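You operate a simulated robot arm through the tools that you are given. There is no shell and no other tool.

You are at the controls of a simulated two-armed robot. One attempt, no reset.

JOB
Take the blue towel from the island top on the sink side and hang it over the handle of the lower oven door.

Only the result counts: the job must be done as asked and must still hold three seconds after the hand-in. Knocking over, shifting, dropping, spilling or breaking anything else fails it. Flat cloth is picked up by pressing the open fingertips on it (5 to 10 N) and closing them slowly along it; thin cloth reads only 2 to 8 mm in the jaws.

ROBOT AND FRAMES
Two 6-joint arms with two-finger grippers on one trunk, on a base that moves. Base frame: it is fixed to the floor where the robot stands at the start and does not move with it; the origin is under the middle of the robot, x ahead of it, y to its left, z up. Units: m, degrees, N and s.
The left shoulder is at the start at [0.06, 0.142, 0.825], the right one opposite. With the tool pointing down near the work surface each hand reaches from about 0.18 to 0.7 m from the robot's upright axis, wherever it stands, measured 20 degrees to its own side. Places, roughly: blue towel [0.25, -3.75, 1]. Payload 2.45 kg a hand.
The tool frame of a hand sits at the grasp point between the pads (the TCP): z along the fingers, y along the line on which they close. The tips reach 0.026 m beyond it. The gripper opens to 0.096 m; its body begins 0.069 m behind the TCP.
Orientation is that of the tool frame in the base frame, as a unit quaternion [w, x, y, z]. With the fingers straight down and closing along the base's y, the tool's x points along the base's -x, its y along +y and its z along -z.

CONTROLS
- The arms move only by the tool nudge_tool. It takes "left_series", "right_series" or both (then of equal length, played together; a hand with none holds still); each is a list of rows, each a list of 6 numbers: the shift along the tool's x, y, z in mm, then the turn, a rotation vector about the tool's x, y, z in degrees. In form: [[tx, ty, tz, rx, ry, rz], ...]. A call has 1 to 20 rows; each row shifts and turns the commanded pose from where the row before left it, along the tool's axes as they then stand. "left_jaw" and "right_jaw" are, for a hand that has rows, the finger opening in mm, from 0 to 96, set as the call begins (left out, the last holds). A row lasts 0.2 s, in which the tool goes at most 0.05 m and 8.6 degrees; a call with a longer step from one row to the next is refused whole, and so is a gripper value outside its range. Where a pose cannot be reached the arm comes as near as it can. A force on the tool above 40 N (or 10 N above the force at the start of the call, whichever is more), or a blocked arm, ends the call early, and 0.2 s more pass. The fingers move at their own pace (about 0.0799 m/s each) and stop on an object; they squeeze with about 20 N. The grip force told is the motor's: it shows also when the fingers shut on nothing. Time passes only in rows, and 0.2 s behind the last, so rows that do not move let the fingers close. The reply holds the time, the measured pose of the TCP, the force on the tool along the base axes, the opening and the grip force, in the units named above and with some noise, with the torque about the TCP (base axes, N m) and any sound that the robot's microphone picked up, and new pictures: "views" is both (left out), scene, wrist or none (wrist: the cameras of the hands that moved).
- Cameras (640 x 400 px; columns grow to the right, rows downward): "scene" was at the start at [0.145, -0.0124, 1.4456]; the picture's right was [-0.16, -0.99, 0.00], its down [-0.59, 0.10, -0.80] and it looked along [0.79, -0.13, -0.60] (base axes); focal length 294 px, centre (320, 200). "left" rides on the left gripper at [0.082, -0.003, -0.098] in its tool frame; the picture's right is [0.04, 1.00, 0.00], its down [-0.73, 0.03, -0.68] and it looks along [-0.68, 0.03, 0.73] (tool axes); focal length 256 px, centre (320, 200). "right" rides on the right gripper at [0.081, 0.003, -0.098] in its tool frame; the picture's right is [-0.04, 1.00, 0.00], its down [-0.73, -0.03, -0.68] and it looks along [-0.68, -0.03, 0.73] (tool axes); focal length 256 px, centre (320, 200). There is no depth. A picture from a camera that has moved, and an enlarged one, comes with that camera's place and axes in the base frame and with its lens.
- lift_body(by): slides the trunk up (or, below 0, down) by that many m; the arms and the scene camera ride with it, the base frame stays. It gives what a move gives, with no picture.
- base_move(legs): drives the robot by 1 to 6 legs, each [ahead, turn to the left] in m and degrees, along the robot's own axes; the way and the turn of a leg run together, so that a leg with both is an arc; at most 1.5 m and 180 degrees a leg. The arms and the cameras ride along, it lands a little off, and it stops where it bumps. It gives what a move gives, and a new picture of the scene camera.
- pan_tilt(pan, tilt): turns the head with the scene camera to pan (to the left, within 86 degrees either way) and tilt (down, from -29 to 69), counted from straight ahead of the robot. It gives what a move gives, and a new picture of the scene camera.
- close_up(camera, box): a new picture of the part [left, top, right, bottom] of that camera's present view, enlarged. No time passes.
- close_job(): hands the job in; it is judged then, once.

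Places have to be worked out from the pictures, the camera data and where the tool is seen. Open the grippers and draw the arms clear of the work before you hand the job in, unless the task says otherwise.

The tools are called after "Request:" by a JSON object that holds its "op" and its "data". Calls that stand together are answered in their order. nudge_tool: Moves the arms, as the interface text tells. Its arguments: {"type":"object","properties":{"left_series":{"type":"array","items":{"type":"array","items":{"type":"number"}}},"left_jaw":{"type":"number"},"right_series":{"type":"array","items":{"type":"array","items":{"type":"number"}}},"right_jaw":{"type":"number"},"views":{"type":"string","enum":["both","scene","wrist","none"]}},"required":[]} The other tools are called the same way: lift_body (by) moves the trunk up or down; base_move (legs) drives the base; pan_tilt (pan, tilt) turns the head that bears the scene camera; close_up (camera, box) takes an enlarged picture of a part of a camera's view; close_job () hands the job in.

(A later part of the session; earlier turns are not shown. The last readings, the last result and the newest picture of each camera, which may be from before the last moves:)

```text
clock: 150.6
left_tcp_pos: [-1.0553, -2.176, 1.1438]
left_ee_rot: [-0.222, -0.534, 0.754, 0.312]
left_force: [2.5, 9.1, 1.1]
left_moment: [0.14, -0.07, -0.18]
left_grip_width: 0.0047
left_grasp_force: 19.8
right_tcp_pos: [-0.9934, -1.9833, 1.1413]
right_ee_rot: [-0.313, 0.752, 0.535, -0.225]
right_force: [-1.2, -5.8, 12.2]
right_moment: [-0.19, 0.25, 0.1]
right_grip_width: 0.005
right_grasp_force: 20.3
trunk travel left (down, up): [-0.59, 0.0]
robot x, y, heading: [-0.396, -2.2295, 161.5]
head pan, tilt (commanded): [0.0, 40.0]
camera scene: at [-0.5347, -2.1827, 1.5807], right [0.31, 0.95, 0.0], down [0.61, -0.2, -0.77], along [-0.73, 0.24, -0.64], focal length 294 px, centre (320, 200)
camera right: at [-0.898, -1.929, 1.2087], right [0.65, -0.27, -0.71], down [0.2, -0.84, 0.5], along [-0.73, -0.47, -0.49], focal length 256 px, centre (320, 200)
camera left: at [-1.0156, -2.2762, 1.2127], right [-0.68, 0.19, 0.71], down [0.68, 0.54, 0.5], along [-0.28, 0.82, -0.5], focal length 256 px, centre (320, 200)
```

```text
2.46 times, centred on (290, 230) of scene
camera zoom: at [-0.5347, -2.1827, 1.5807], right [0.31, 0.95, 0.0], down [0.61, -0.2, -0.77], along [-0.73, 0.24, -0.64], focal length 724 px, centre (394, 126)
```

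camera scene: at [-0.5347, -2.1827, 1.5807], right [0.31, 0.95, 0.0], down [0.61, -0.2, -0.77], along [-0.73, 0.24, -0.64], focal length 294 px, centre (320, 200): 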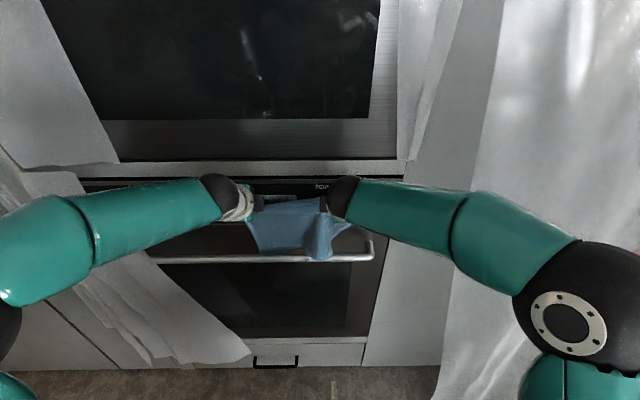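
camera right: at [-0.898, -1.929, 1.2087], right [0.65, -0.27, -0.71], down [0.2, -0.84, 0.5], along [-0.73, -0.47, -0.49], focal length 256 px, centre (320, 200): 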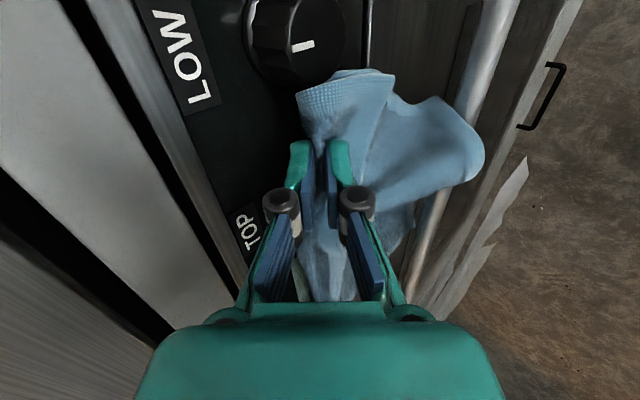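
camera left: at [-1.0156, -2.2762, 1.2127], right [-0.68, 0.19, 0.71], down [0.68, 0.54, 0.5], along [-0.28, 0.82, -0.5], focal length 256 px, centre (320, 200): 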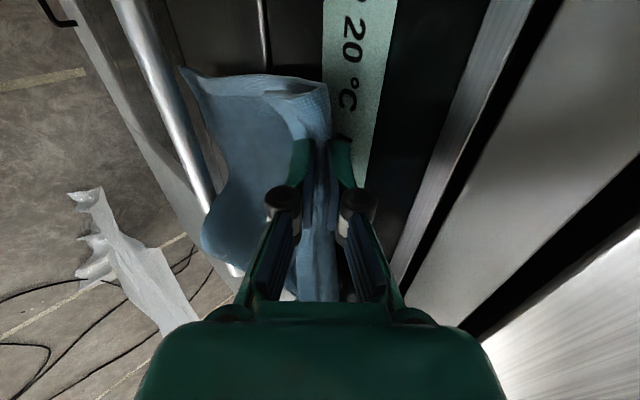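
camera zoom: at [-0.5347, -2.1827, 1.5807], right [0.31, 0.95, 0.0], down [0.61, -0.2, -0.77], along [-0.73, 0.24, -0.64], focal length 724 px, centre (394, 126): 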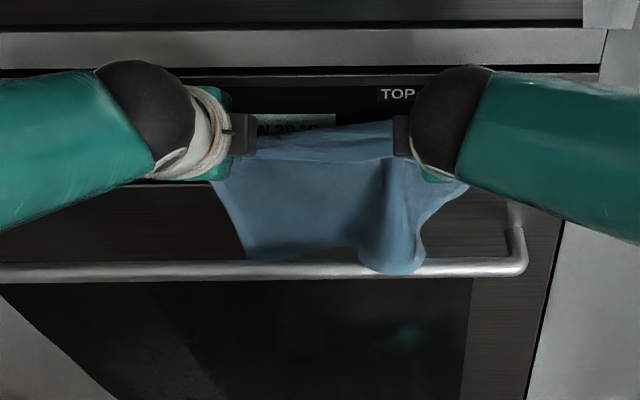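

The right side snagged: 12 N upward on the right hand, likely its fingertip on the TOP knob, and the right part of the towel bunched onto the bar. I raise both hands back up 8 cm.

Request:
{"op": "nudge_tool", "data": {"left_series": [[0, 3.5, -3.5, 0, 0, 0], [0, 7.07, -7.07, 0, 0, 0], [0, 7.07, -7.07, 0, 0, 0], [0, 7.07, -7.07, 0, 0, 0], [0, 7.07, -7.07, 0, 0, 0], [0, 7.07, -7.07, 0, 0, 0], [0, 7.07, -7.07, 0, 0, 0], [0, 7.07, -7.07, 0, 0, 0], [0, 3.5, -3.5, 0, 0, 0], [0, 0, 0, 0, 0, 0]], "right_series": [[0, -3.5, -3.5, 0, 0, 0], [0, -7.07, -7.07, 0, 0, 0], [0, -7.07, -7.07, 0, 0, 0], [0, -7.07, -7.07, 0, 0, 0], [0, -7.07, -7.07, 0, 0, 0], [0, -7.07, -7.07, 0, 0, 0], [0, -7.07, -7.07, 0, 0, 0], [0, -7.07, -7.07, 0, 0, 0], [0, -3.5, -3.5, 0, 0, 0], [0, 0, 0, 0, 0, 0]], "views": "both"}}

Request:
{"op": "close_up", "data": {"camera": "scene", "box": [160, 150, 420, 310]}}

Request:
{"op": "close_up", "data": {"camera": "left", "box": [160, 0, 480, 200]}}

```text
clock: 152.8
left_tcp_pos: [-1.0555, -2.1764, 1.2245]
left_ee_rot: [-0.222, -0.534, 0.754, 0.312]
left_force: [-0.8, 1.2, 0.5]
left_moment: [0.0, -0.06, -0.02]
left_grip_width: 0.0048
left_grasp_force: 20.3
right_tcp_pos: [-0.9942, -1.9825, 1.2199]
right_ee_rot: [-0.312, 0.753, 0.535, -0.223]
right_force: [-0.8, -1.3, 0.5]
right_moment: [-0.03, -0.04, -0.01]
right_grip_width: 0.0046
right_grasp_force: 20.1
trunk travel left (down, up): [-0.59, 0.0]
robot x, y, heading: [-0.3984, -2.2279, 161.7]
head pan, tilt (commanded): [0.0, 40.0]
camera scene: at [-0.5367, -2.1828, 1.5804], right [0.31, 0.95, 0.0], down [0.61, -0.2, -0.77], along [-0.73, 0.24, -0.64], focal length 294 px, centre (320, 200)
camera right: at [-0.8999, -1.9288, 1.2881], right [0.65, -0.27, -0.71], down [0.19, -0.84, 0.5], along [-0.73, -0.46, -0.5], focal length 256 px, centre (320, 200)
camera left: at [-1.0165, -2.2772, 1.2929], right [-0.68, 0.19, 0.71], down [0.67, 0.54, 0.5], along [-0.29, 0.82, -0.5], focal length 256 px, centre (320, 200)
```

scene: 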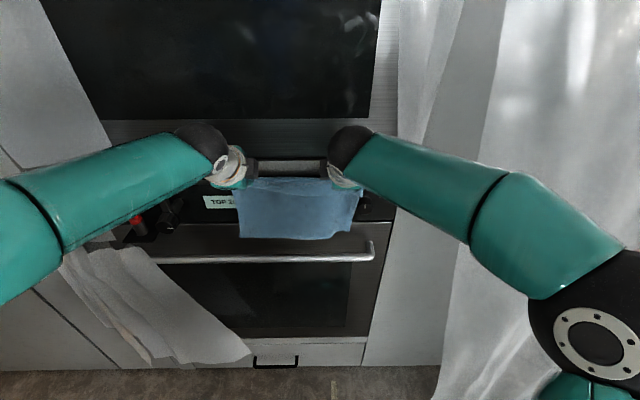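
right: 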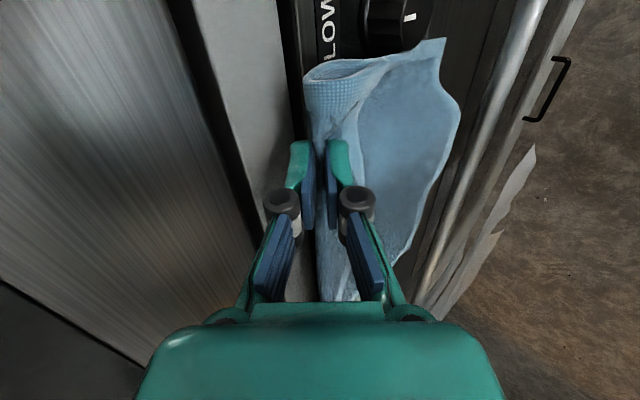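
left: 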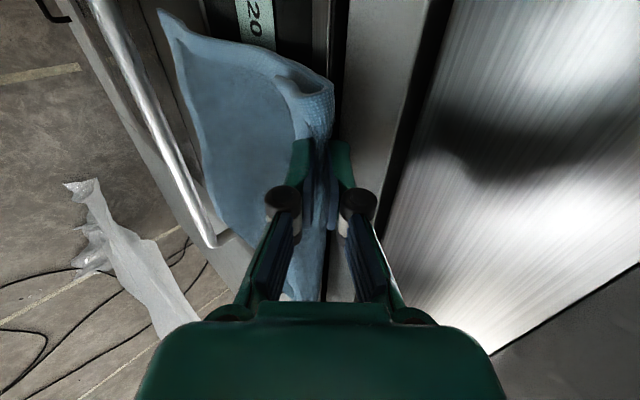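

```text
2.46 times, centred on (290, 230) of scene
camera zoom: at [-0.5367, -2.1828, 1.5804], right [0.31, 0.95, 0.0], down [0.61, -0.2, -0.77], along [-0.73, 0.24, -0.64], focal length 724 px, centre (394, 126)
```

zoom: 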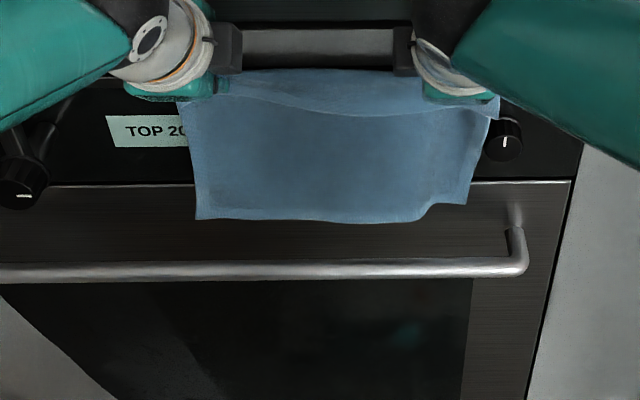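

```text
2.00 times, centred on (320, 100) of left
camera zoom: at [-1.0165, -2.2772, 1.2929], right [-0.68, 0.19, 0.71], down [0.67, 0.54, 0.5], along [-0.29, 0.82, -0.5], focal length 512 px, centre (320, 400)
```

zoom: 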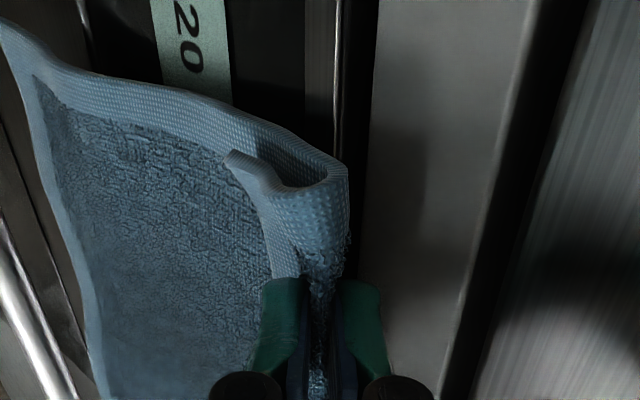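

The snag was the taut towel between the hands catching the TOP knob (knob front at v≈0.371, z≈1.13±0.02), since the cloth was at v≈0.37–0.38. The towel hangs freely again; I lower 2 cm (still above the knob) and check the lower edge against the bar.

Request:
{"op": "nudge_tool", "data": {"left_series": [[0, -3.53, 3.53, 0, 0, 0], [0, -3.53, 3.53, 0, 0, 0], [0, -3.53, 3.53, 0, 0, 0], [0, -3.53, 3.53, 0, 0, 0], [0, 0, 0, 0, 0, 0], [0, 0, 0, 0, 0, 0]], "right_series": [[0, 3.53, 3.53, 0, 0, 0], [0, 3.53, 3.53, 0, 0, 0], [0, 3.53, 3.53, 0, 0, 0], [0, 3.53, 3.53, 0, 0, 0], [0, 0, 0, 0, 0, 0], [0, 0, 0, 0, 0, 0]], "views": "none"}}

Request:
{"op": "close_up", "data": {"camera": "scene", "box": [200, 160, 400, 285]}}

Request:
{"op": "close_up", "data": {"camera": "right", "box": [280, 0, 600, 200]}}

Request:
{"op": "close_up", "data": {"camera": "left", "box": [60, 0, 380, 200]}}

```text
clock: 154.2
left_tcp_pos: [-1.0567, -2.1784, 1.2044]
left_ee_rot: [-0.221, -0.535, 0.753, 0.312]
left_force: [-0.2, 1.1, 0.4]
left_moment: [-0.03, -0.08, 0.0]
left_grip_width: 0.0049
left_grasp_force: 19.4
right_tcp_pos: [-0.9947, -1.9847, 1.1995]
right_ee_rot: [-0.311, 0.754, 0.535, -0.223]
right_force: [-0.5, -0.5, -0.5]
right_moment: [-0.01, -0.03, 0.01]
right_grip_width: 0.005
right_grasp_force: 20.1
trunk travel left (down, up): [-0.59, 0.0]
robot x, y, heading: [-0.3955, -2.2282, 161.8]
head pan, tilt (commanded): [0.0, 40.0]
```

```text
3.20 times, centred on (300, 222) of scene
camera zoom: at [-0.5368, -2.1827, 1.5804], right [0.31, 0.95, 0.0], down [0.61, -0.2, -0.77], along [-0.73, 0.24, -0.64], focal length 941 px, centre (384, 128)
```

zoom: 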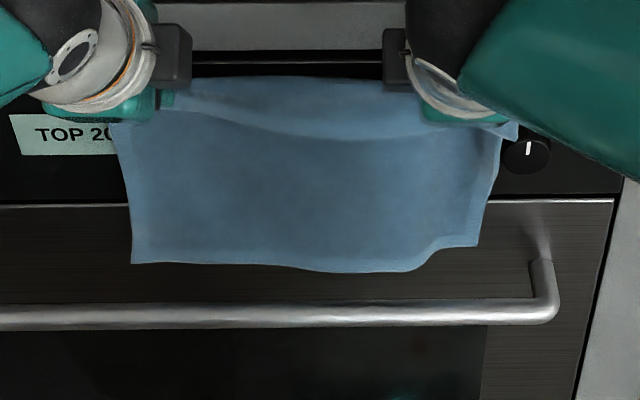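

```text
2.00 times, centred on (440, 100) of right
camera zoom: at [-0.9, -1.9291, 1.268], right [0.65, -0.27, -0.71], down [0.19, -0.84, 0.5], along [-0.73, -0.46, -0.5], focal length 512 px, centre (80, 400)
```

zoom: 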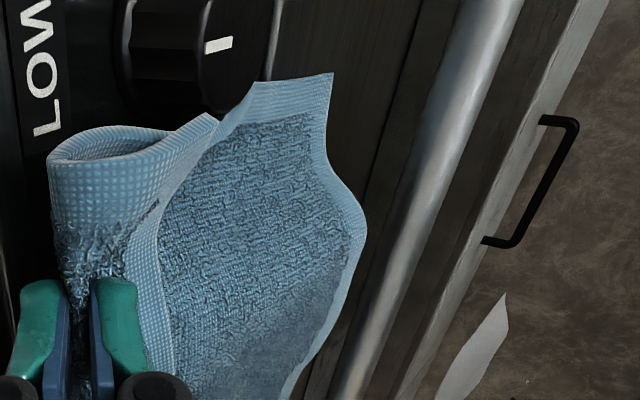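

```text
2.00 times, centred on (220, 100) of left
camera zoom: at [-1.0166, -2.2769, 1.2733], right [-0.68, 0.19, 0.71], down [0.67, 0.54, 0.5], along [-0.29, 0.82, -0.5], focal length 512 px, centre (520, 400)
```

zoom: 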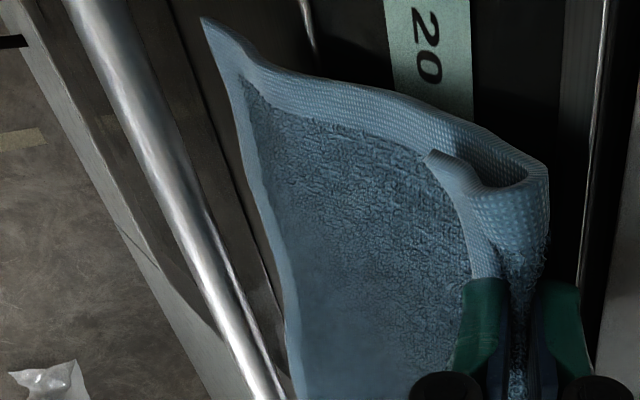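

The lower edge is now at the bar's top height and all of it behind the bar (v 0.357–0.377), but the cloth bulges to v≈0.382 at the top, which would catch the TOP knob. Reducing the pitch to 30° should remove that bulge; I rotate both grippers back by 15°.

Request:
{"op": "nudge_tool", "data": {"left_series": [[0, 0, 0, 5, 0, 0], [0, 0, 0, 5, 0, 0], [0, 0, 0, 5, 0, 0], [0, 0, 0, 0, 0, 0]], "right_series": [[0, 0, 0, -5, 0, 0], [0, 0, 0, -5, 0, 0], [0, 0, 0, -5, 0, 0], [0, 0, 0, 0, 0, 0]], "views": "both"}}

Request:
{"op": "close_up", "data": {"camera": "scene", "box": [200, 160, 400, 285]}}

```text
clock: 155.2
left_tcp_pos: [-1.0538, -2.1782, 1.2047]
left_ee_rot: [-0.149, -0.559, 0.788, 0.211]
left_force: [0.2, 0.2, 0.5]
left_moment: [0.01, 0.04, -0.02]
left_grip_width: 0.0046
left_grasp_force: 20.2
right_tcp_pos: [-0.9934, -1.9833, 1.2004]
right_ee_rot: [-0.211, 0.788, 0.559, -0.15]
right_force: [-0.5, -1.3, -0.5]
right_moment: [0.03, 0.05, -0.01]
right_grip_width: 0.0046
right_grasp_force: 20.2
trunk travel left (down, up): [-0.59, 0.0]
robot x, y, heading: [-0.3949, -2.2298, 161.6]
head pan, tilt (commanded): [0.0, 40.0]
camera scene: at [-0.5358, -2.183, 1.5805], right [0.31, 0.95, 0.0], down [0.61, -0.2, -0.77], along [-0.73, 0.24, -0.64], focal length 294 px, centre (320, 200)
camera right: at [-0.9179, -1.9223, 1.2846], right [0.8, -0.32, -0.5], down [0.06, -0.8, 0.6], along [-0.59, -0.51, -0.62], focal length 256 px, centre (320, 200)
camera left: at [-1.0343, -2.2707, 1.2899], right [-0.83, 0.25, 0.5], down [0.54, 0.59, 0.6], along [-0.15, 0.77, -0.62], focal length 256 px, centre (320, 200)
```

scene: 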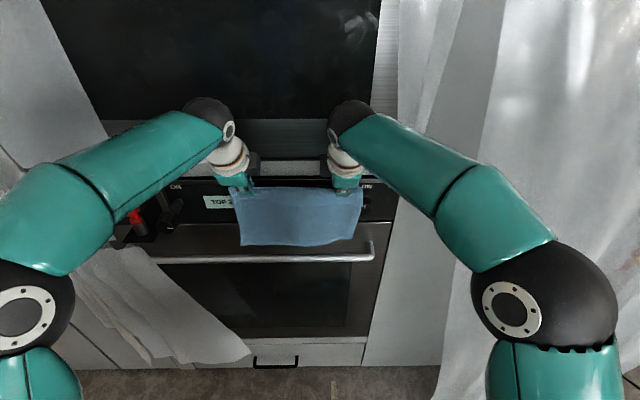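
right: 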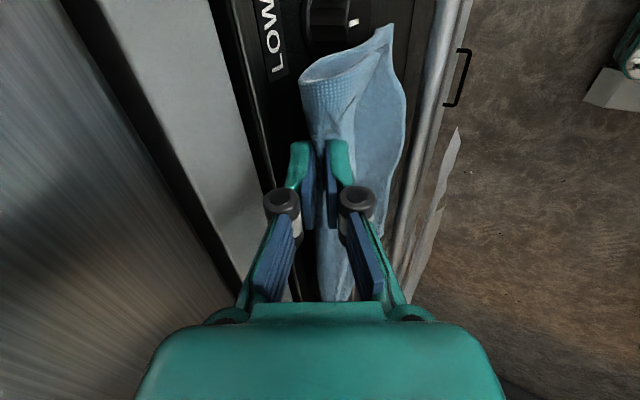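
left: 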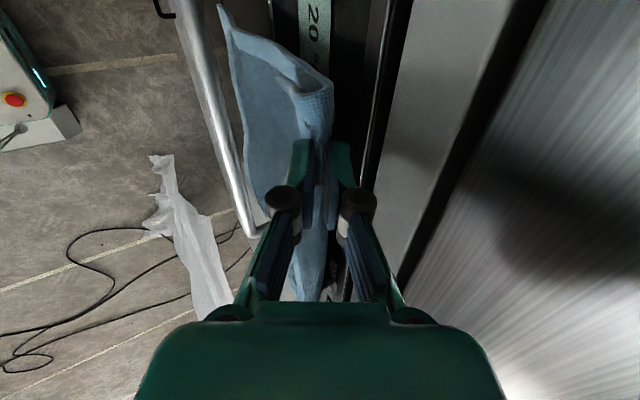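

```text
3.20 times, centred on (300, 222) of scene
camera zoom: at [-0.5358, -2.183, 1.5805], right [0.31, 0.95, 0.0], down [0.61, -0.2, -0.77], along [-0.73, 0.24, -0.64], focal length 941 px, centre (384, 128)
```

zoom: 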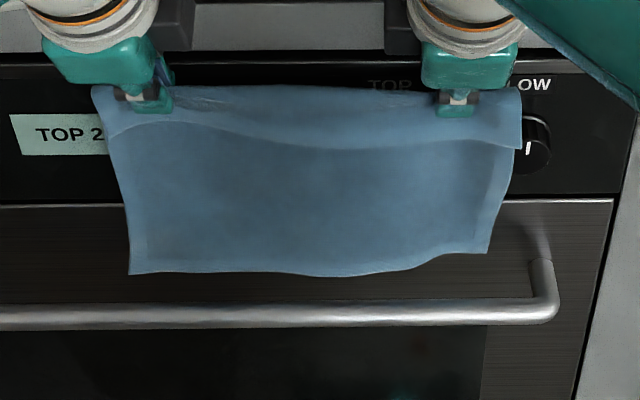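

With 30° pitch the towel hangs straighter: lower edge at v 0.364–0.387 (behind the bar), top bulge ~0.3725. I lower while drawing back 7 mm so the top passes in front of the knob, then check.

Request:
{"op": "nudge_tool", "data": {"left_series": [[0, -2.5, 4.33, 0, 0, 0], [0, -2.5, 4.33, 0, 0, 0], [0, -5.53, 2.58, 0, 0, 0], [0, -5.53, 2.58, 0, 0, 0], [0, -2.5, 4.33, 0, 0, 0], [0, -2.5, 4.33, 0, 0, 0], [0, 0, 0, 0, 0, 0]], "right_series": [[0, 2.5, 4.33, 0, 0, 0], [0, 2.5, 4.33, 0, 0, 0], [0, 5.53, 2.58, 0, 0, 0], [0, 5.53, 2.58, 0, 0, 0], [0, 2.5, 4.33, 0, 0, 0], [0, 2.5, 4.33, 0, 0, 0], [0, 0, 0, 0, 0, 0]], "views": "wrist"}}

Request:
{"op": "close_up", "data": {"camera": "scene", "box": [200, 160, 400, 285]}}

```text
clock: 156.8
left_tcp_pos: [-1.0489, -2.1802, 1.1751]
left_ee_rot: [-0.15, -0.56, 0.788, 0.21]
left_force: [-0.6, 0.7, -0.6]
left_moment: [0.02, 0.06, -0.02]
left_grip_width: 0.0045
left_grasp_force: 20.0
right_tcp_pos: [-0.9868, -1.9868, 1.1686]
right_ee_rot: [-0.211, 0.787, 0.56, -0.151]
right_force: [0.2, -0.2, -0.9]
right_moment: [0.02, 0.05, 0.03]
right_grip_width: 0.0046
right_grasp_force: 20.7
trunk travel left (down, up): [-0.59, 0.0]
robot x, y, heading: [-0.3965, -2.2315, 161.5]
head pan, tilt (commanded): [0.0, 40.0]
camera right: at [-0.9121, -1.9253, 1.2538], right [0.8, -0.32, -0.5], down [0.06, -0.8, 0.6], along [-0.59, -0.51, -0.62], focal length 256 px, centre (320, 200)
camera left: at [-1.0285, -2.274, 1.2595], right [-0.83, 0.25, 0.5], down [0.54, 0.59, 0.6], along [-0.15, 0.77, -0.62], focal length 256 px, centre (320, 200)
```

right: 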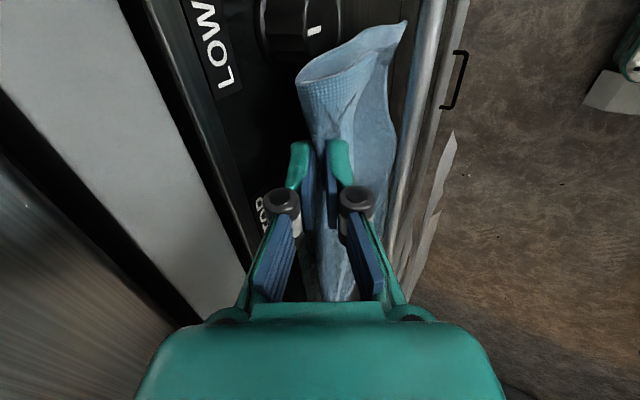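
left: 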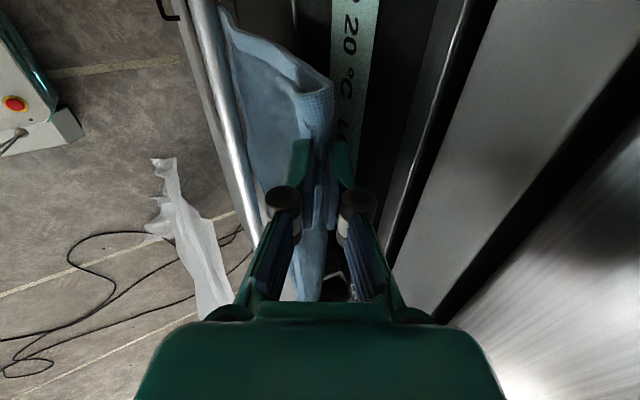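

```text
3.20 times, centred on (300, 222) of scene
camera zoom: at [-0.5367, -2.1827, 1.5804], right [0.31, 0.95, 0.0], down [0.61, -0.2, -0.77], along [-0.73, 0.24, -0.64], focal length 941 px, centre (384, 128)
```

zoom: 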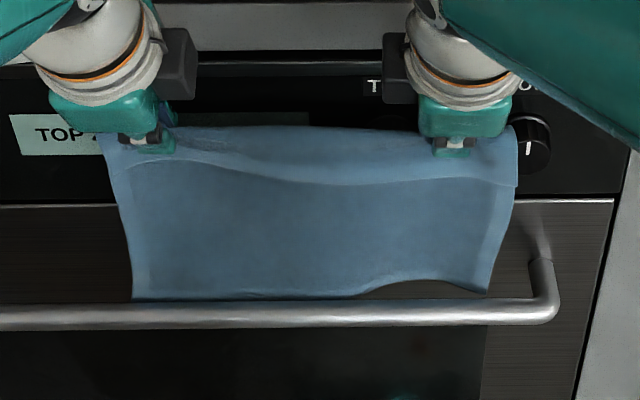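

The lower edge is now slipping behind the bar with no load. I continue lowering 3 cm.

Request:
{"op": "nudge_tool", "data": {"left_series": [[0, -2.5, 4.33, 0, 0, 0], [0, -2.5, 4.33, 0, 0, 0], [0, -2.5, 4.33, 0, 0, 0], [0, -2.5, 4.33, 0, 0, 0], [0, -2.5, 4.33, 0, 0, 0], [0, 0, 0, 0, 0, 0]], "right_series": [[0, 2.5, 4.33, 0, 0, 0], [0, 2.5, 4.33, 0, 0, 0], [0, 2.5, 4.33, 0, 0, 0], [0, 2.5, 4.33, 0, 0, 0], [0, 2.5, 4.33, 0, 0, 0], [0, 0, 0, 0, 0, 0]], "views": "wrist"}}

Request:
{"op": "close_up", "data": {"camera": "scene", "box": [200, 160, 400, 285]}}

```text
clock: 158.2
left_tcp_pos: [-1.0488, -2.1804, 1.1492]
left_ee_rot: [-0.15, -0.56, 0.787, 0.211]
left_force: [0.5, 0.5, -0.6]
left_moment: [0.04, 0.06, -0.04]
left_grip_width: 0.0048
left_grasp_force: 20.3
right_tcp_pos: [-0.9874, -1.9859, 1.1452]
right_ee_rot: [-0.211, 0.787, 0.559, -0.151]
right_force: [0.3, -0.4, 0.5]
right_moment: [-0.01, 0.08, 0.01]
right_grip_width: 0.0048
right_grasp_force: 19.8
trunk travel left (down, up): [-0.59, 0.0]
robot x, y, heading: [-0.3951, -2.2308, 161.8]
head pan, tilt (commanded): [0.0, 40.0]
camera right: at [-0.9119, -1.9251, 1.2293], right [0.8, -0.32, -0.5], down [0.06, -0.8, 0.6], along [-0.59, -0.51, -0.62], focal length 256 px, centre (320, 200)
camera left: at [-1.0286, -2.2729, 1.234], right [-0.83, 0.25, 0.5], down [0.54, 0.59, 0.6], along [-0.15, 0.77, -0.62], focal length 256 px, centre (320, 200)
```

right: 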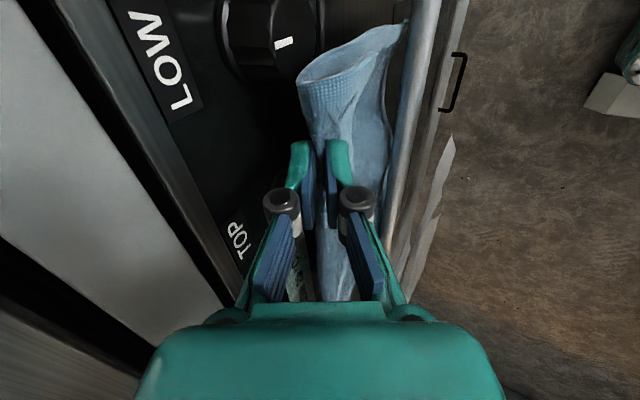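
left: 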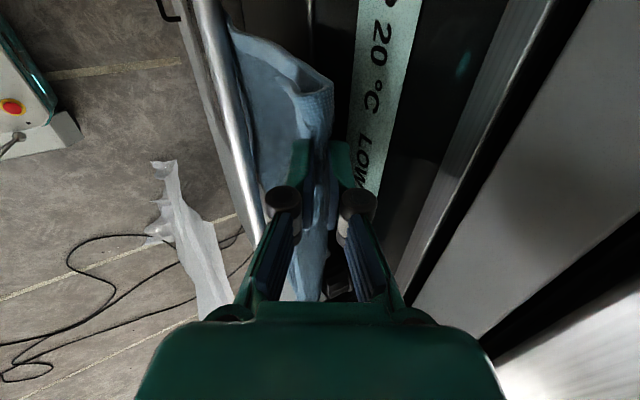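

```text
3.20 times, centred on (300, 222) of scene
camera zoom: at [-0.5366, -2.1828, 1.5804], right [0.31, 0.95, 0.0], down [0.61, -0.2, -0.77], along [-0.73, 0.24, -0.64], focal length 941 px, centre (384, 128)
```

zoom: 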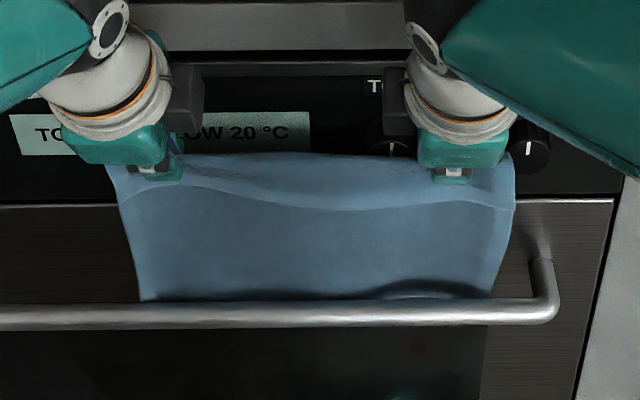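

The whole lower edge is now behind the bar and the top has passed in front of the knob, with no load. I lower a further 6.5 cm.

Request:
{"op": "nudge_tool", "data": {"left_series": [[0, -3.25, 5.63, 0, 0, 0], [0, -3.25, 5.63, 0, 0, 0], [0, -3.25, 5.63, 0, 0, 0], [0, -3.25, 5.63, 0, 0, 0], [0, -3.25, 5.63, 0, 0, 0], [0, -3.25, 5.63, 0, 0, 0], [0, -3.25, 5.63, 0, 0, 0], [0, -3.25, 5.63, 0, 0, 0], [0, -3.25, 5.63, 0, 0, 0], [0, -3.25, 5.63, 0, 0, 0], [0, 0, 0, 0, 0, 0]], "right_series": [[0, 3.25, 5.63, 0, 0, 0], [0, 3.25, 5.63, 0, 0, 0], [0, 3.25, 5.63, 0, 0, 0], [0, 3.25, 5.63, 0, 0, 0], [0, 3.25, 5.63, 0, 0, 0], [0, 3.25, 5.63, 0, 0, 0], [0, 3.25, 5.63, 0, 0, 0], [0, 3.25, 5.63, 0, 0, 0], [0, 3.25, 5.63, 0, 0, 0], [0, 3.25, 5.63, 0, 0, 0], [0, 0, 0, 0, 0, 0]], "views": "both"}}

Request:
{"op": "close_up", "data": {"camera": "scene", "box": [200, 180, 400, 305]}}

```text
clock: 160.6
left_tcp_pos: [-1.049, -2.1792, 1.0851]
left_ee_rot: [-0.15, -0.56, 0.787, 0.211]
left_force: [-0.7, 0.5, -0.4]
left_moment: [0.02, 0.06, 0.0]
left_grip_width: 0.0048
left_grasp_force: 20.3
right_tcp_pos: [-0.9875, -1.9843, 1.0811]
right_ee_rot: [-0.211, 0.787, 0.56, -0.151]
right_force: [-0.5, -0.4, -1.0]
right_moment: [0.0, 0.09, -0.03]
right_grip_width: 0.0044
right_grasp_force: 20.6
trunk travel left (down, up): [-0.59, 0.0]
robot x, y, heading: [-0.3932, -2.2321, 161.8]
head pan, tilt (commanded): [0.0, 40.0]
camera scene: at [-0.5366, -2.1828, 1.5804], right [0.31, 0.95, 0.0], down [0.61, -0.2, -0.77], along [-0.73, 0.24, -0.64], focal length 294 px, centre (320, 200)
camera right: at [-0.9119, -1.9247, 1.165], right [0.8, -0.32, -0.5], down [0.06, -0.8, 0.6], along [-0.59, -0.51, -0.62], focal length 256 px, centre (320, 200)
camera left: at [-1.0291, -2.2725, 1.1706], right [-0.83, 0.25, 0.5], down [0.54, 0.59, 0.6], along [-0.15, 0.77, -0.62], focal length 256 px, centre (320, 200)
```

scene: 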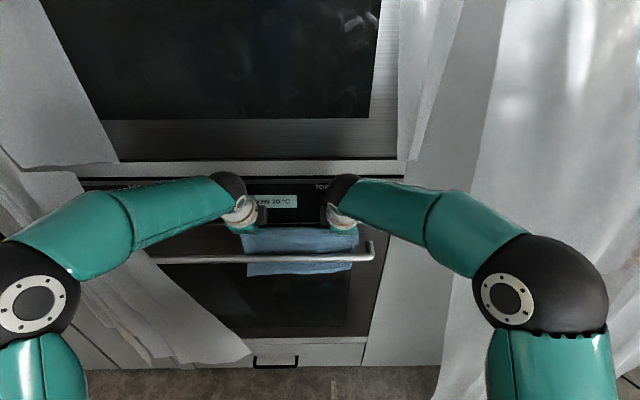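
right: 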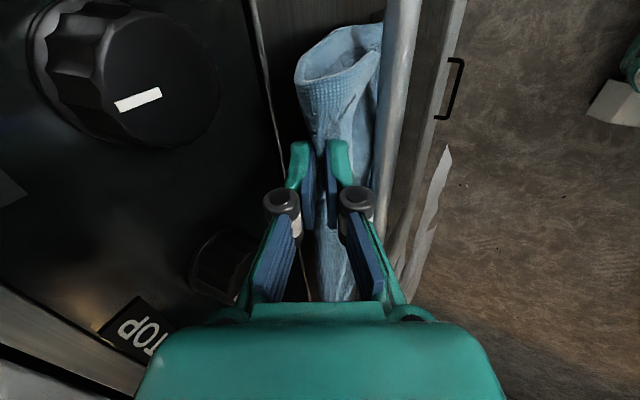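
left: 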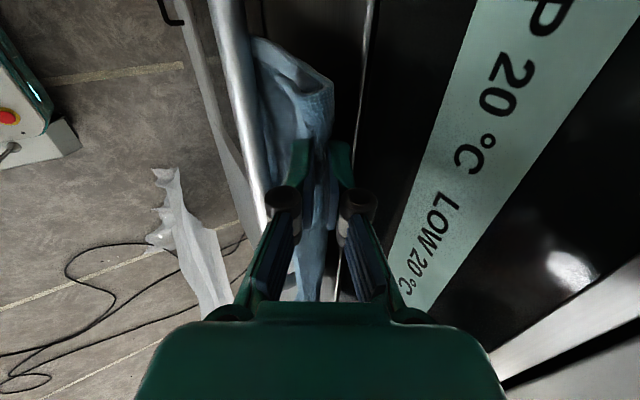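

```text
3.20 times, centred on (300, 242) of scene
camera zoom: at [-0.5366, -2.1828, 1.5804], right [0.31, 0.95, 0.0], down [0.61, -0.2, -0.77], along [-0.73, 0.24, -0.64], focal length 941 px, centre (384, 64)
```

zoom: 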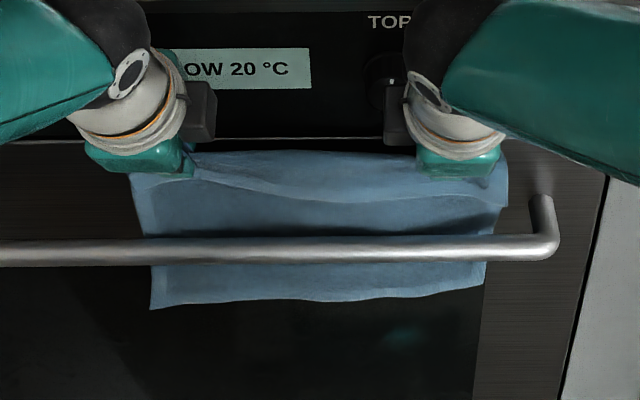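

The towel now passes behind the bar with its lower edge ~12 cm below it (z≈0.865), tips ~6.5 cm above the bar. I now bring the held edge back over the bar toward me along an arc.

Request:
{"op": "nudge_tool", "data": {"left_series": [[0, -9, -4.9, 0, 0, 0], [0, -9, -4.9, 0, 0, 0], [0, -9, -4.9, 0, 0, 0], [0, -9, -4.9, 0, 0, 0], [0, -10.05, 0.73, 0, 0, 0], [0, -10.05, 0.73, 0, 0, 0], [0, -10.05, 0.73, 0, 0, 0], [0, 0, 0, 0, 0, 0]], "right_series": [[0, 9, -4.9, 0, 0, 0], [0, 9, -4.9, 0, 0, 0], [0, 9, -4.9, 0, 0, 0], [0, 9, -4.9, 0, 0, 0], [0, 10.05, 0.73, 0, 0, 0], [0, 10.05, 0.73, 0, 0, 0], [0, 10.05, 0.73, 0, 0, 0], [0, 0, 0, 0, 0, 0]], "views": "both"}}

Request:
{"op": "close_up", "data": {"camera": "scene", "box": [200, 180, 400, 305]}}

```text
clock: 162.4
left_tcp_pos: [-0.9866, -2.2021, 1.0678]
left_ee_rot: [-0.15, -0.559, 0.787, 0.211]
left_force: [-0.2, 0.2, -1.3]
left_moment: [0.02, 0.04, -0.02]
left_grip_width: 0.005
left_grasp_force: 19.8
right_tcp_pos: [-0.9261, -2.0071, 1.0623]
right_ee_rot: [-0.212, 0.787, 0.559, -0.15]
right_force: [-1.5, -0.8, 0.0]
right_moment: [0.0, 0.03, 0.02]
right_grip_width: 0.0049
right_grasp_force: 20.4
trunk travel left (down, up): [-0.59, 0.0]
robot x, y, heading: [-0.3961, -2.2299, 161.7]
head pan, tilt (commanded): [0.0, 40.0]
camera scene: at [-0.5368, -2.1827, 1.5804], right [0.31, 0.95, 0.0], down [0.61, -0.2, -0.77], along [-0.73, 0.24, -0.64], focal length 294 px, centre (320, 200)
camera right: at [-0.8499, -1.9473, 1.1466], right [0.8, -0.32, -0.5], down [0.06, -0.8, 0.6], along [-0.59, -0.51, -0.62], focal length 256 px, centre (320, 200)
camera left: at [-0.9663, -2.2949, 1.1525], right [-0.83, 0.25, 0.5], down [0.54, 0.59, 0.6], along [-0.15, 0.77, -0.62], focal length 256 px, centre (320, 200)
```

scene: 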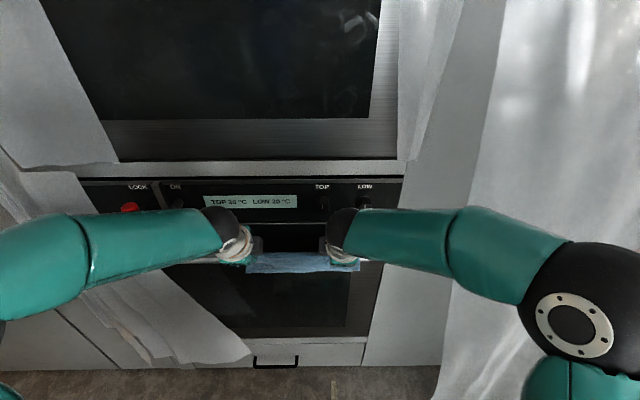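
right: 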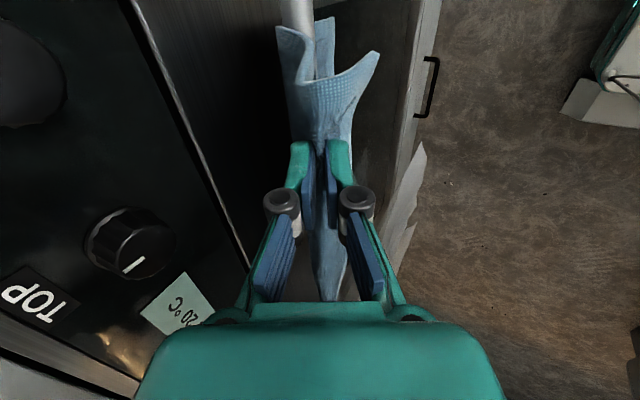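
left: 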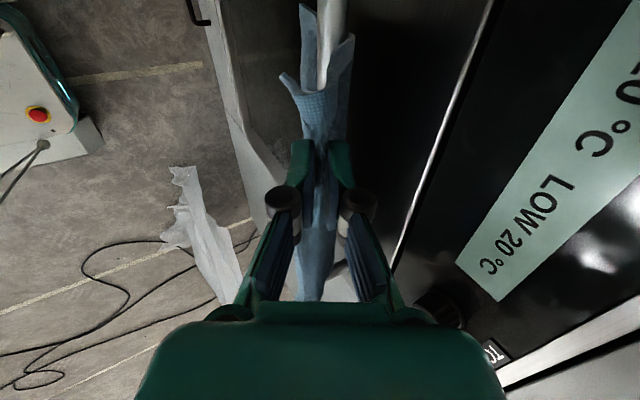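

```text
3.20 times, centred on (300, 242) of scene
camera zoom: at [-0.5368, -2.1827, 1.5804], right [0.31, 0.95, 0.0], down [0.61, -0.2, -0.77], along [-0.73, 0.24, -0.64], focal length 941 px, centre (384, 64)
```

zoom: 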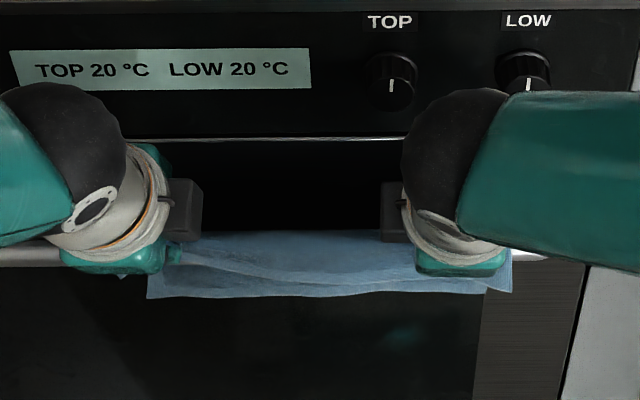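

The knobs are untouched and the wrist views show the bar between two layers of towel. I take close‑ups to confirm the drape before lowering.

Request:
{"op": "close_up", "data": {"camera": "left", "box": [220, 0, 440, 138]}}

Request:
{"op": "close_up", "data": {"camera": "right", "box": [200, 0, 440, 150]}}

```text
2.90 times, centred on (330, 69) of left
camera zoom: at [-0.9663, -2.2949, 1.1525], right [-0.83, 0.25, 0.5], down [0.54, 0.59, 0.6], along [-0.15, 0.77, -0.62], focal length 742 px, centre (291, 580)
```

zoom: 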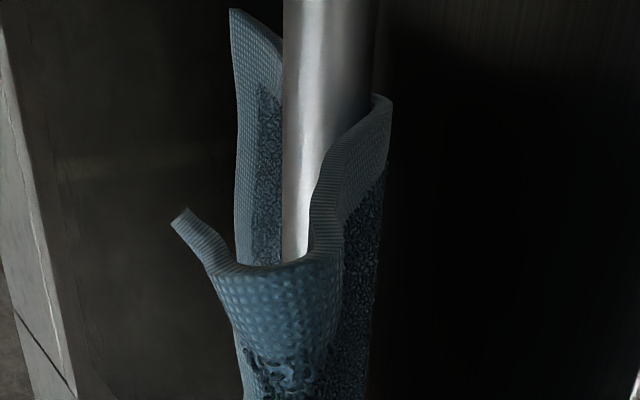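

```text
2.67 times, centred on (320, 75) of right
camera zoom: at [-0.8499, -1.9473, 1.1466], right [0.8, -0.32, -0.5], down [0.06, -0.8, 0.6], along [-0.59, -0.51, -0.62], focal length 683 px, centre (320, 533)
```

zoom: 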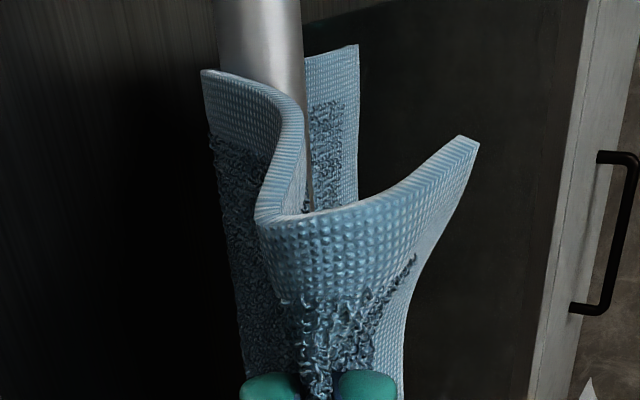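

The towel's main part goes over the bar with its hem hanging below on the door side. I continue the arc down in front of the bar.

Request:
{"op": "nudge_tool", "data": {"left_series": [[0, -9.3, 5.4, 0, 0, 0], [0, -9.3, 5.4, 0, 0, 0], [0, -9.3, 5.4, 0, 0, 0], [0, -5.6, 8.3, 0, 0, 0], [0, -5.6, 8.3, 0, 0, 0], [0, -5.6, 8.3, 0, 0, 0], [0, 0, 0, 0, 0, 0]], "right_series": [[0, 9.3, 5.4, 0, 0, 0], [0, 9.3, 5.4, 0, 0, 0], [0, 9.3, 5.4, 0, 0, 0], [0, 5.6, 8.3, 0, 0, 0], [0, 5.6, 8.3, 0, 0, 0], [0, 5.6, 8.3, 0, 0, 0], [0, 0, 0, 0, 0, 0]], "views": "both"}}

Request:
{"op": "close_up", "data": {"camera": "scene", "box": [200, 200, 400, 325]}}

Request:
{"op": "close_up", "data": {"camera": "left", "box": [220, 0, 460, 150]}}

```text
clock: 164.0
left_tcp_pos: [-0.9682, -2.2067, 1.0099]
left_ee_rot: [-0.15, -0.559, 0.788, 0.211]
left_force: [-0.1, 1.0, -0.2]
left_moment: [0.03, 0.05, 0.0]
left_grip_width: 0.0047
left_grasp_force: 19.6
right_tcp_pos: [-0.9069, -2.0142, 1.0048]
right_ee_rot: [-0.211, 0.787, 0.559, -0.151]
right_force: [0.9, -1.0, 1.0]
right_moment: [0.0, 0.06, 0.02]
right_grip_width: 0.0045
right_grasp_force: 19.9
trunk travel left (down, up): [-0.59, 0.0]
robot x, y, heading: [-0.3948, -2.234, 161.6]
head pan, tilt (commanded): [0.0, 40.0]
camera scene: at [-0.5362, -2.1829, 1.5805], right [0.31, 0.95, 0.0], down [0.61, -0.2, -0.77], along [-0.73, 0.24, -0.64], focal length 294 px, centre (320, 200)
camera right: at [-0.8316, -1.9532, 1.0888], right [0.8, -0.32, -0.5], down [0.06, -0.8, 0.6], along [-0.59, -0.51, -0.62], focal length 256 px, centre (320, 200)
camera left: at [-0.9487, -2.301, 1.0949], right [-0.83, 0.25, 0.5], down [0.54, 0.59, 0.6], along [-0.15, 0.77, -0.62], focal length 256 px, centre (320, 200)
```

scene: 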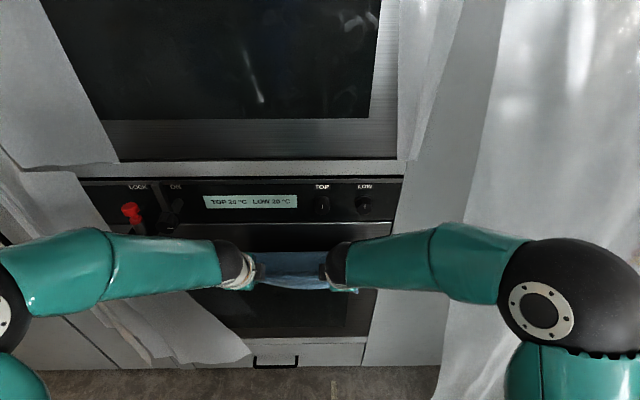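
right: 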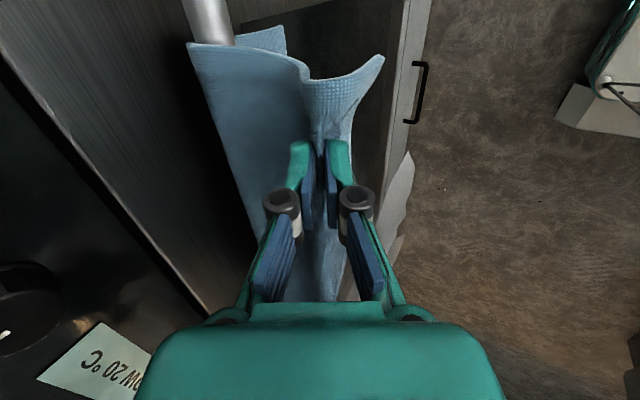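
left: 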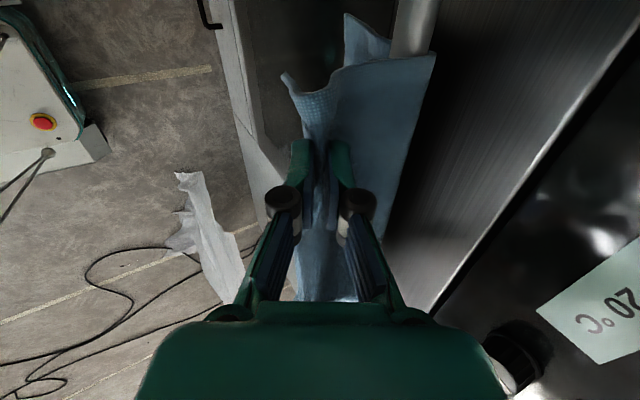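

```text
3.20 times, centred on (300, 262) of scene
camera zoom: at [-0.5362, -2.1829, 1.5805], right [0.31, 0.95, 0.0], down [0.61, -0.2, -0.77], along [-0.73, 0.24, -0.64], focal length 941 px, centre (384, 0)
```

zoom: 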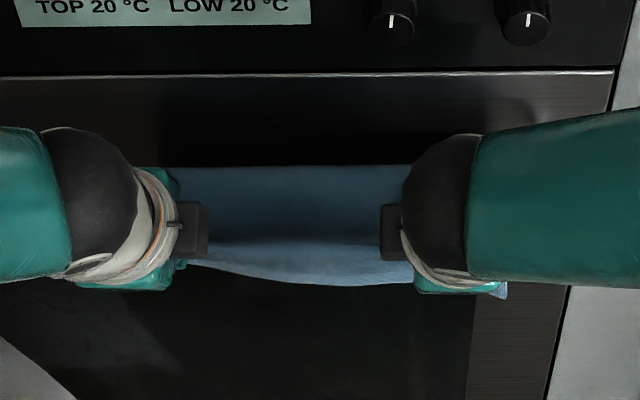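

```text
2.67 times, centred on (340, 75) of left
camera zoom: at [-0.9487, -2.301, 1.0949], right [-0.83, 0.25, 0.5], down [0.54, 0.59, 0.6], along [-0.15, 0.77, -0.62], focal length 683 px, centre (267, 533)
```

zoom: 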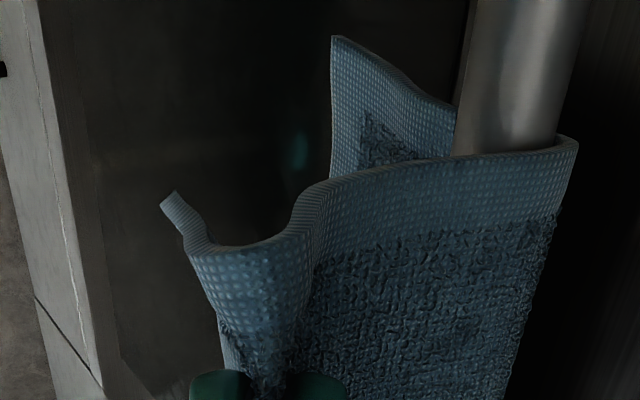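

The drape over the bar is clean, hem at z≈0.88 behind, tips 7 cm in front. I lower the held edge down in front of the bar.

Request:
{"op": "nudge_tool", "data": {"left_series": [[0, -2.7, 10, 0, 0, 0], [0, -2.7, 10, 0, 0, 0], [0, -2.7, 10, 0, 0, 0], [0, 0.95, 10.35, 0, 0, 0], [0, 0.95, 10.35, 0, 0, 0], [0, 0, 0, 0, 0, 0]], "right_series": [[0, 2.7, 10, 0, 0, 0], [0, 2.7, 10, 0, 0, 0], [0, 2.7, 10, 0, 0, 0], [0, -0.95, 10.35, 0, 0, 0], [0, -0.95, 10.35, 0, 0, 0], [0, 0, 0, 0, 0, 0]], "views": "both"}}

Request:
{"op": "close_up", "data": {"camera": "left", "box": [220, 0, 540, 200]}}

Request:
{"op": "close_up", "data": {"camera": "right", "box": [100, 0, 420, 200]}}

```text
clock: 165.4
left_tcp_pos: [-0.9883, -2.2006, 0.9628]
left_ee_rot: [-0.15, -0.56, 0.787, 0.211]
left_force: [0.5, 0.5, 0.9]
left_moment: [0.04, 0.05, -0.02]
left_grip_width: 0.0048
left_grasp_force: 20.4
right_tcp_pos: [-0.9268, -2.0071, 0.9575]
right_ee_rot: [-0.212, 0.787, 0.559, -0.151]
right_force: [-0.3, -0.6, 0.0]
right_moment: [-0.01, 0.05, 0.01]
right_grip_width: 0.0046
right_grasp_force: 20.0
trunk travel left (down, up): [-0.59, 0.0]
robot x, y, heading: [-0.3978, -2.2326, 161.6]
head pan, tilt (commanded): [0.0, 40.0]
camera scene: at [-0.5361, -2.1829, 1.5805], right [0.31, 0.95, 0.0], down [0.61, -0.2, -0.77], along [-0.73, 0.24, -0.64], focal length 294 px, centre (320, 200)
camera right: at [-0.8515, -1.9463, 1.0419], right [0.8, -0.32, -0.5], down [0.06, -0.8, 0.6], along [-0.59, -0.51, -0.62], focal length 256 px, centre (320, 200)
camera left: at [-0.9681, -2.294, 1.0475], right [-0.83, 0.25, 0.5], down [0.54, 0.59, 0.6], along [-0.15, 0.77, -0.62], focal length 256 px, centre (320, 200)
```

scene: 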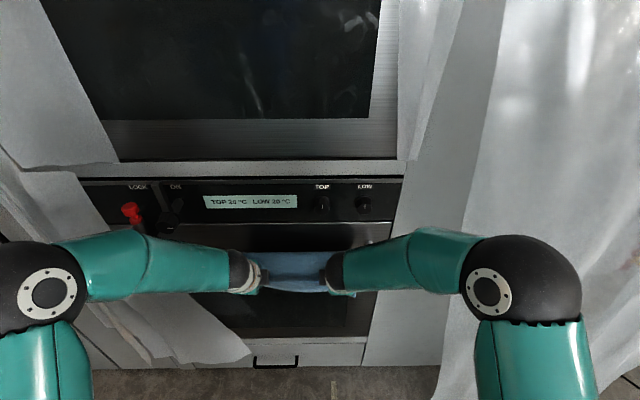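
right: 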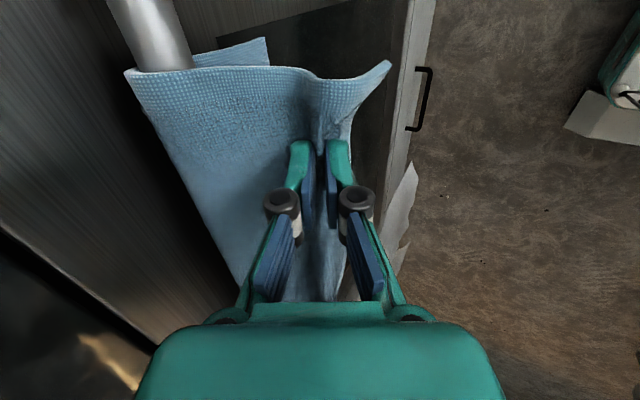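
left: 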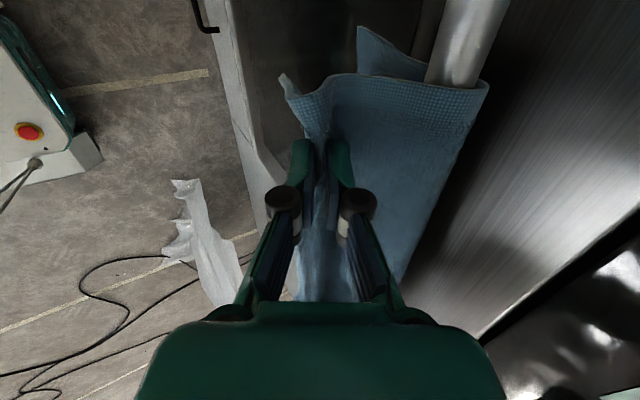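

```text
2.00 times, centred on (380, 100) of left
camera zoom: at [-0.9681, -2.294, 1.0475], right [-0.83, 0.25, 0.5], down [0.54, 0.59, 0.6], along [-0.15, 0.77, -0.62], focal length 512 px, centre (200, 400)
```

zoom: 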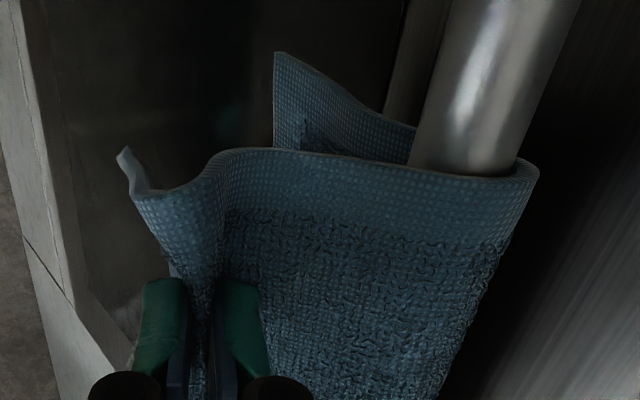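

```text
2.00 times, centred on (260, 100) of right
camera zoom: at [-0.8515, -1.9463, 1.0419], right [0.8, -0.32, -0.5], down [0.06, -0.8, 0.6], along [-0.59, -0.51, -0.62], focal length 512 px, centre (440, 400)
```

zoom: 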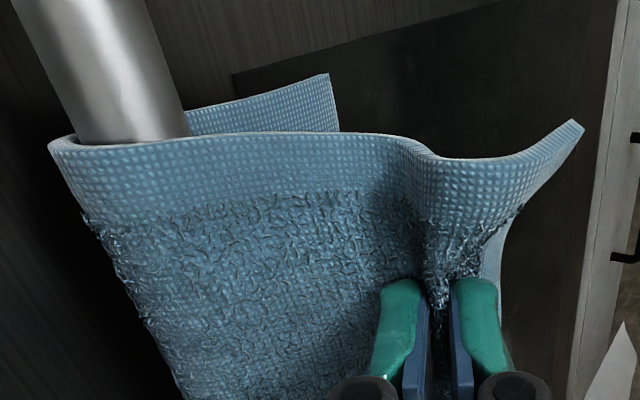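

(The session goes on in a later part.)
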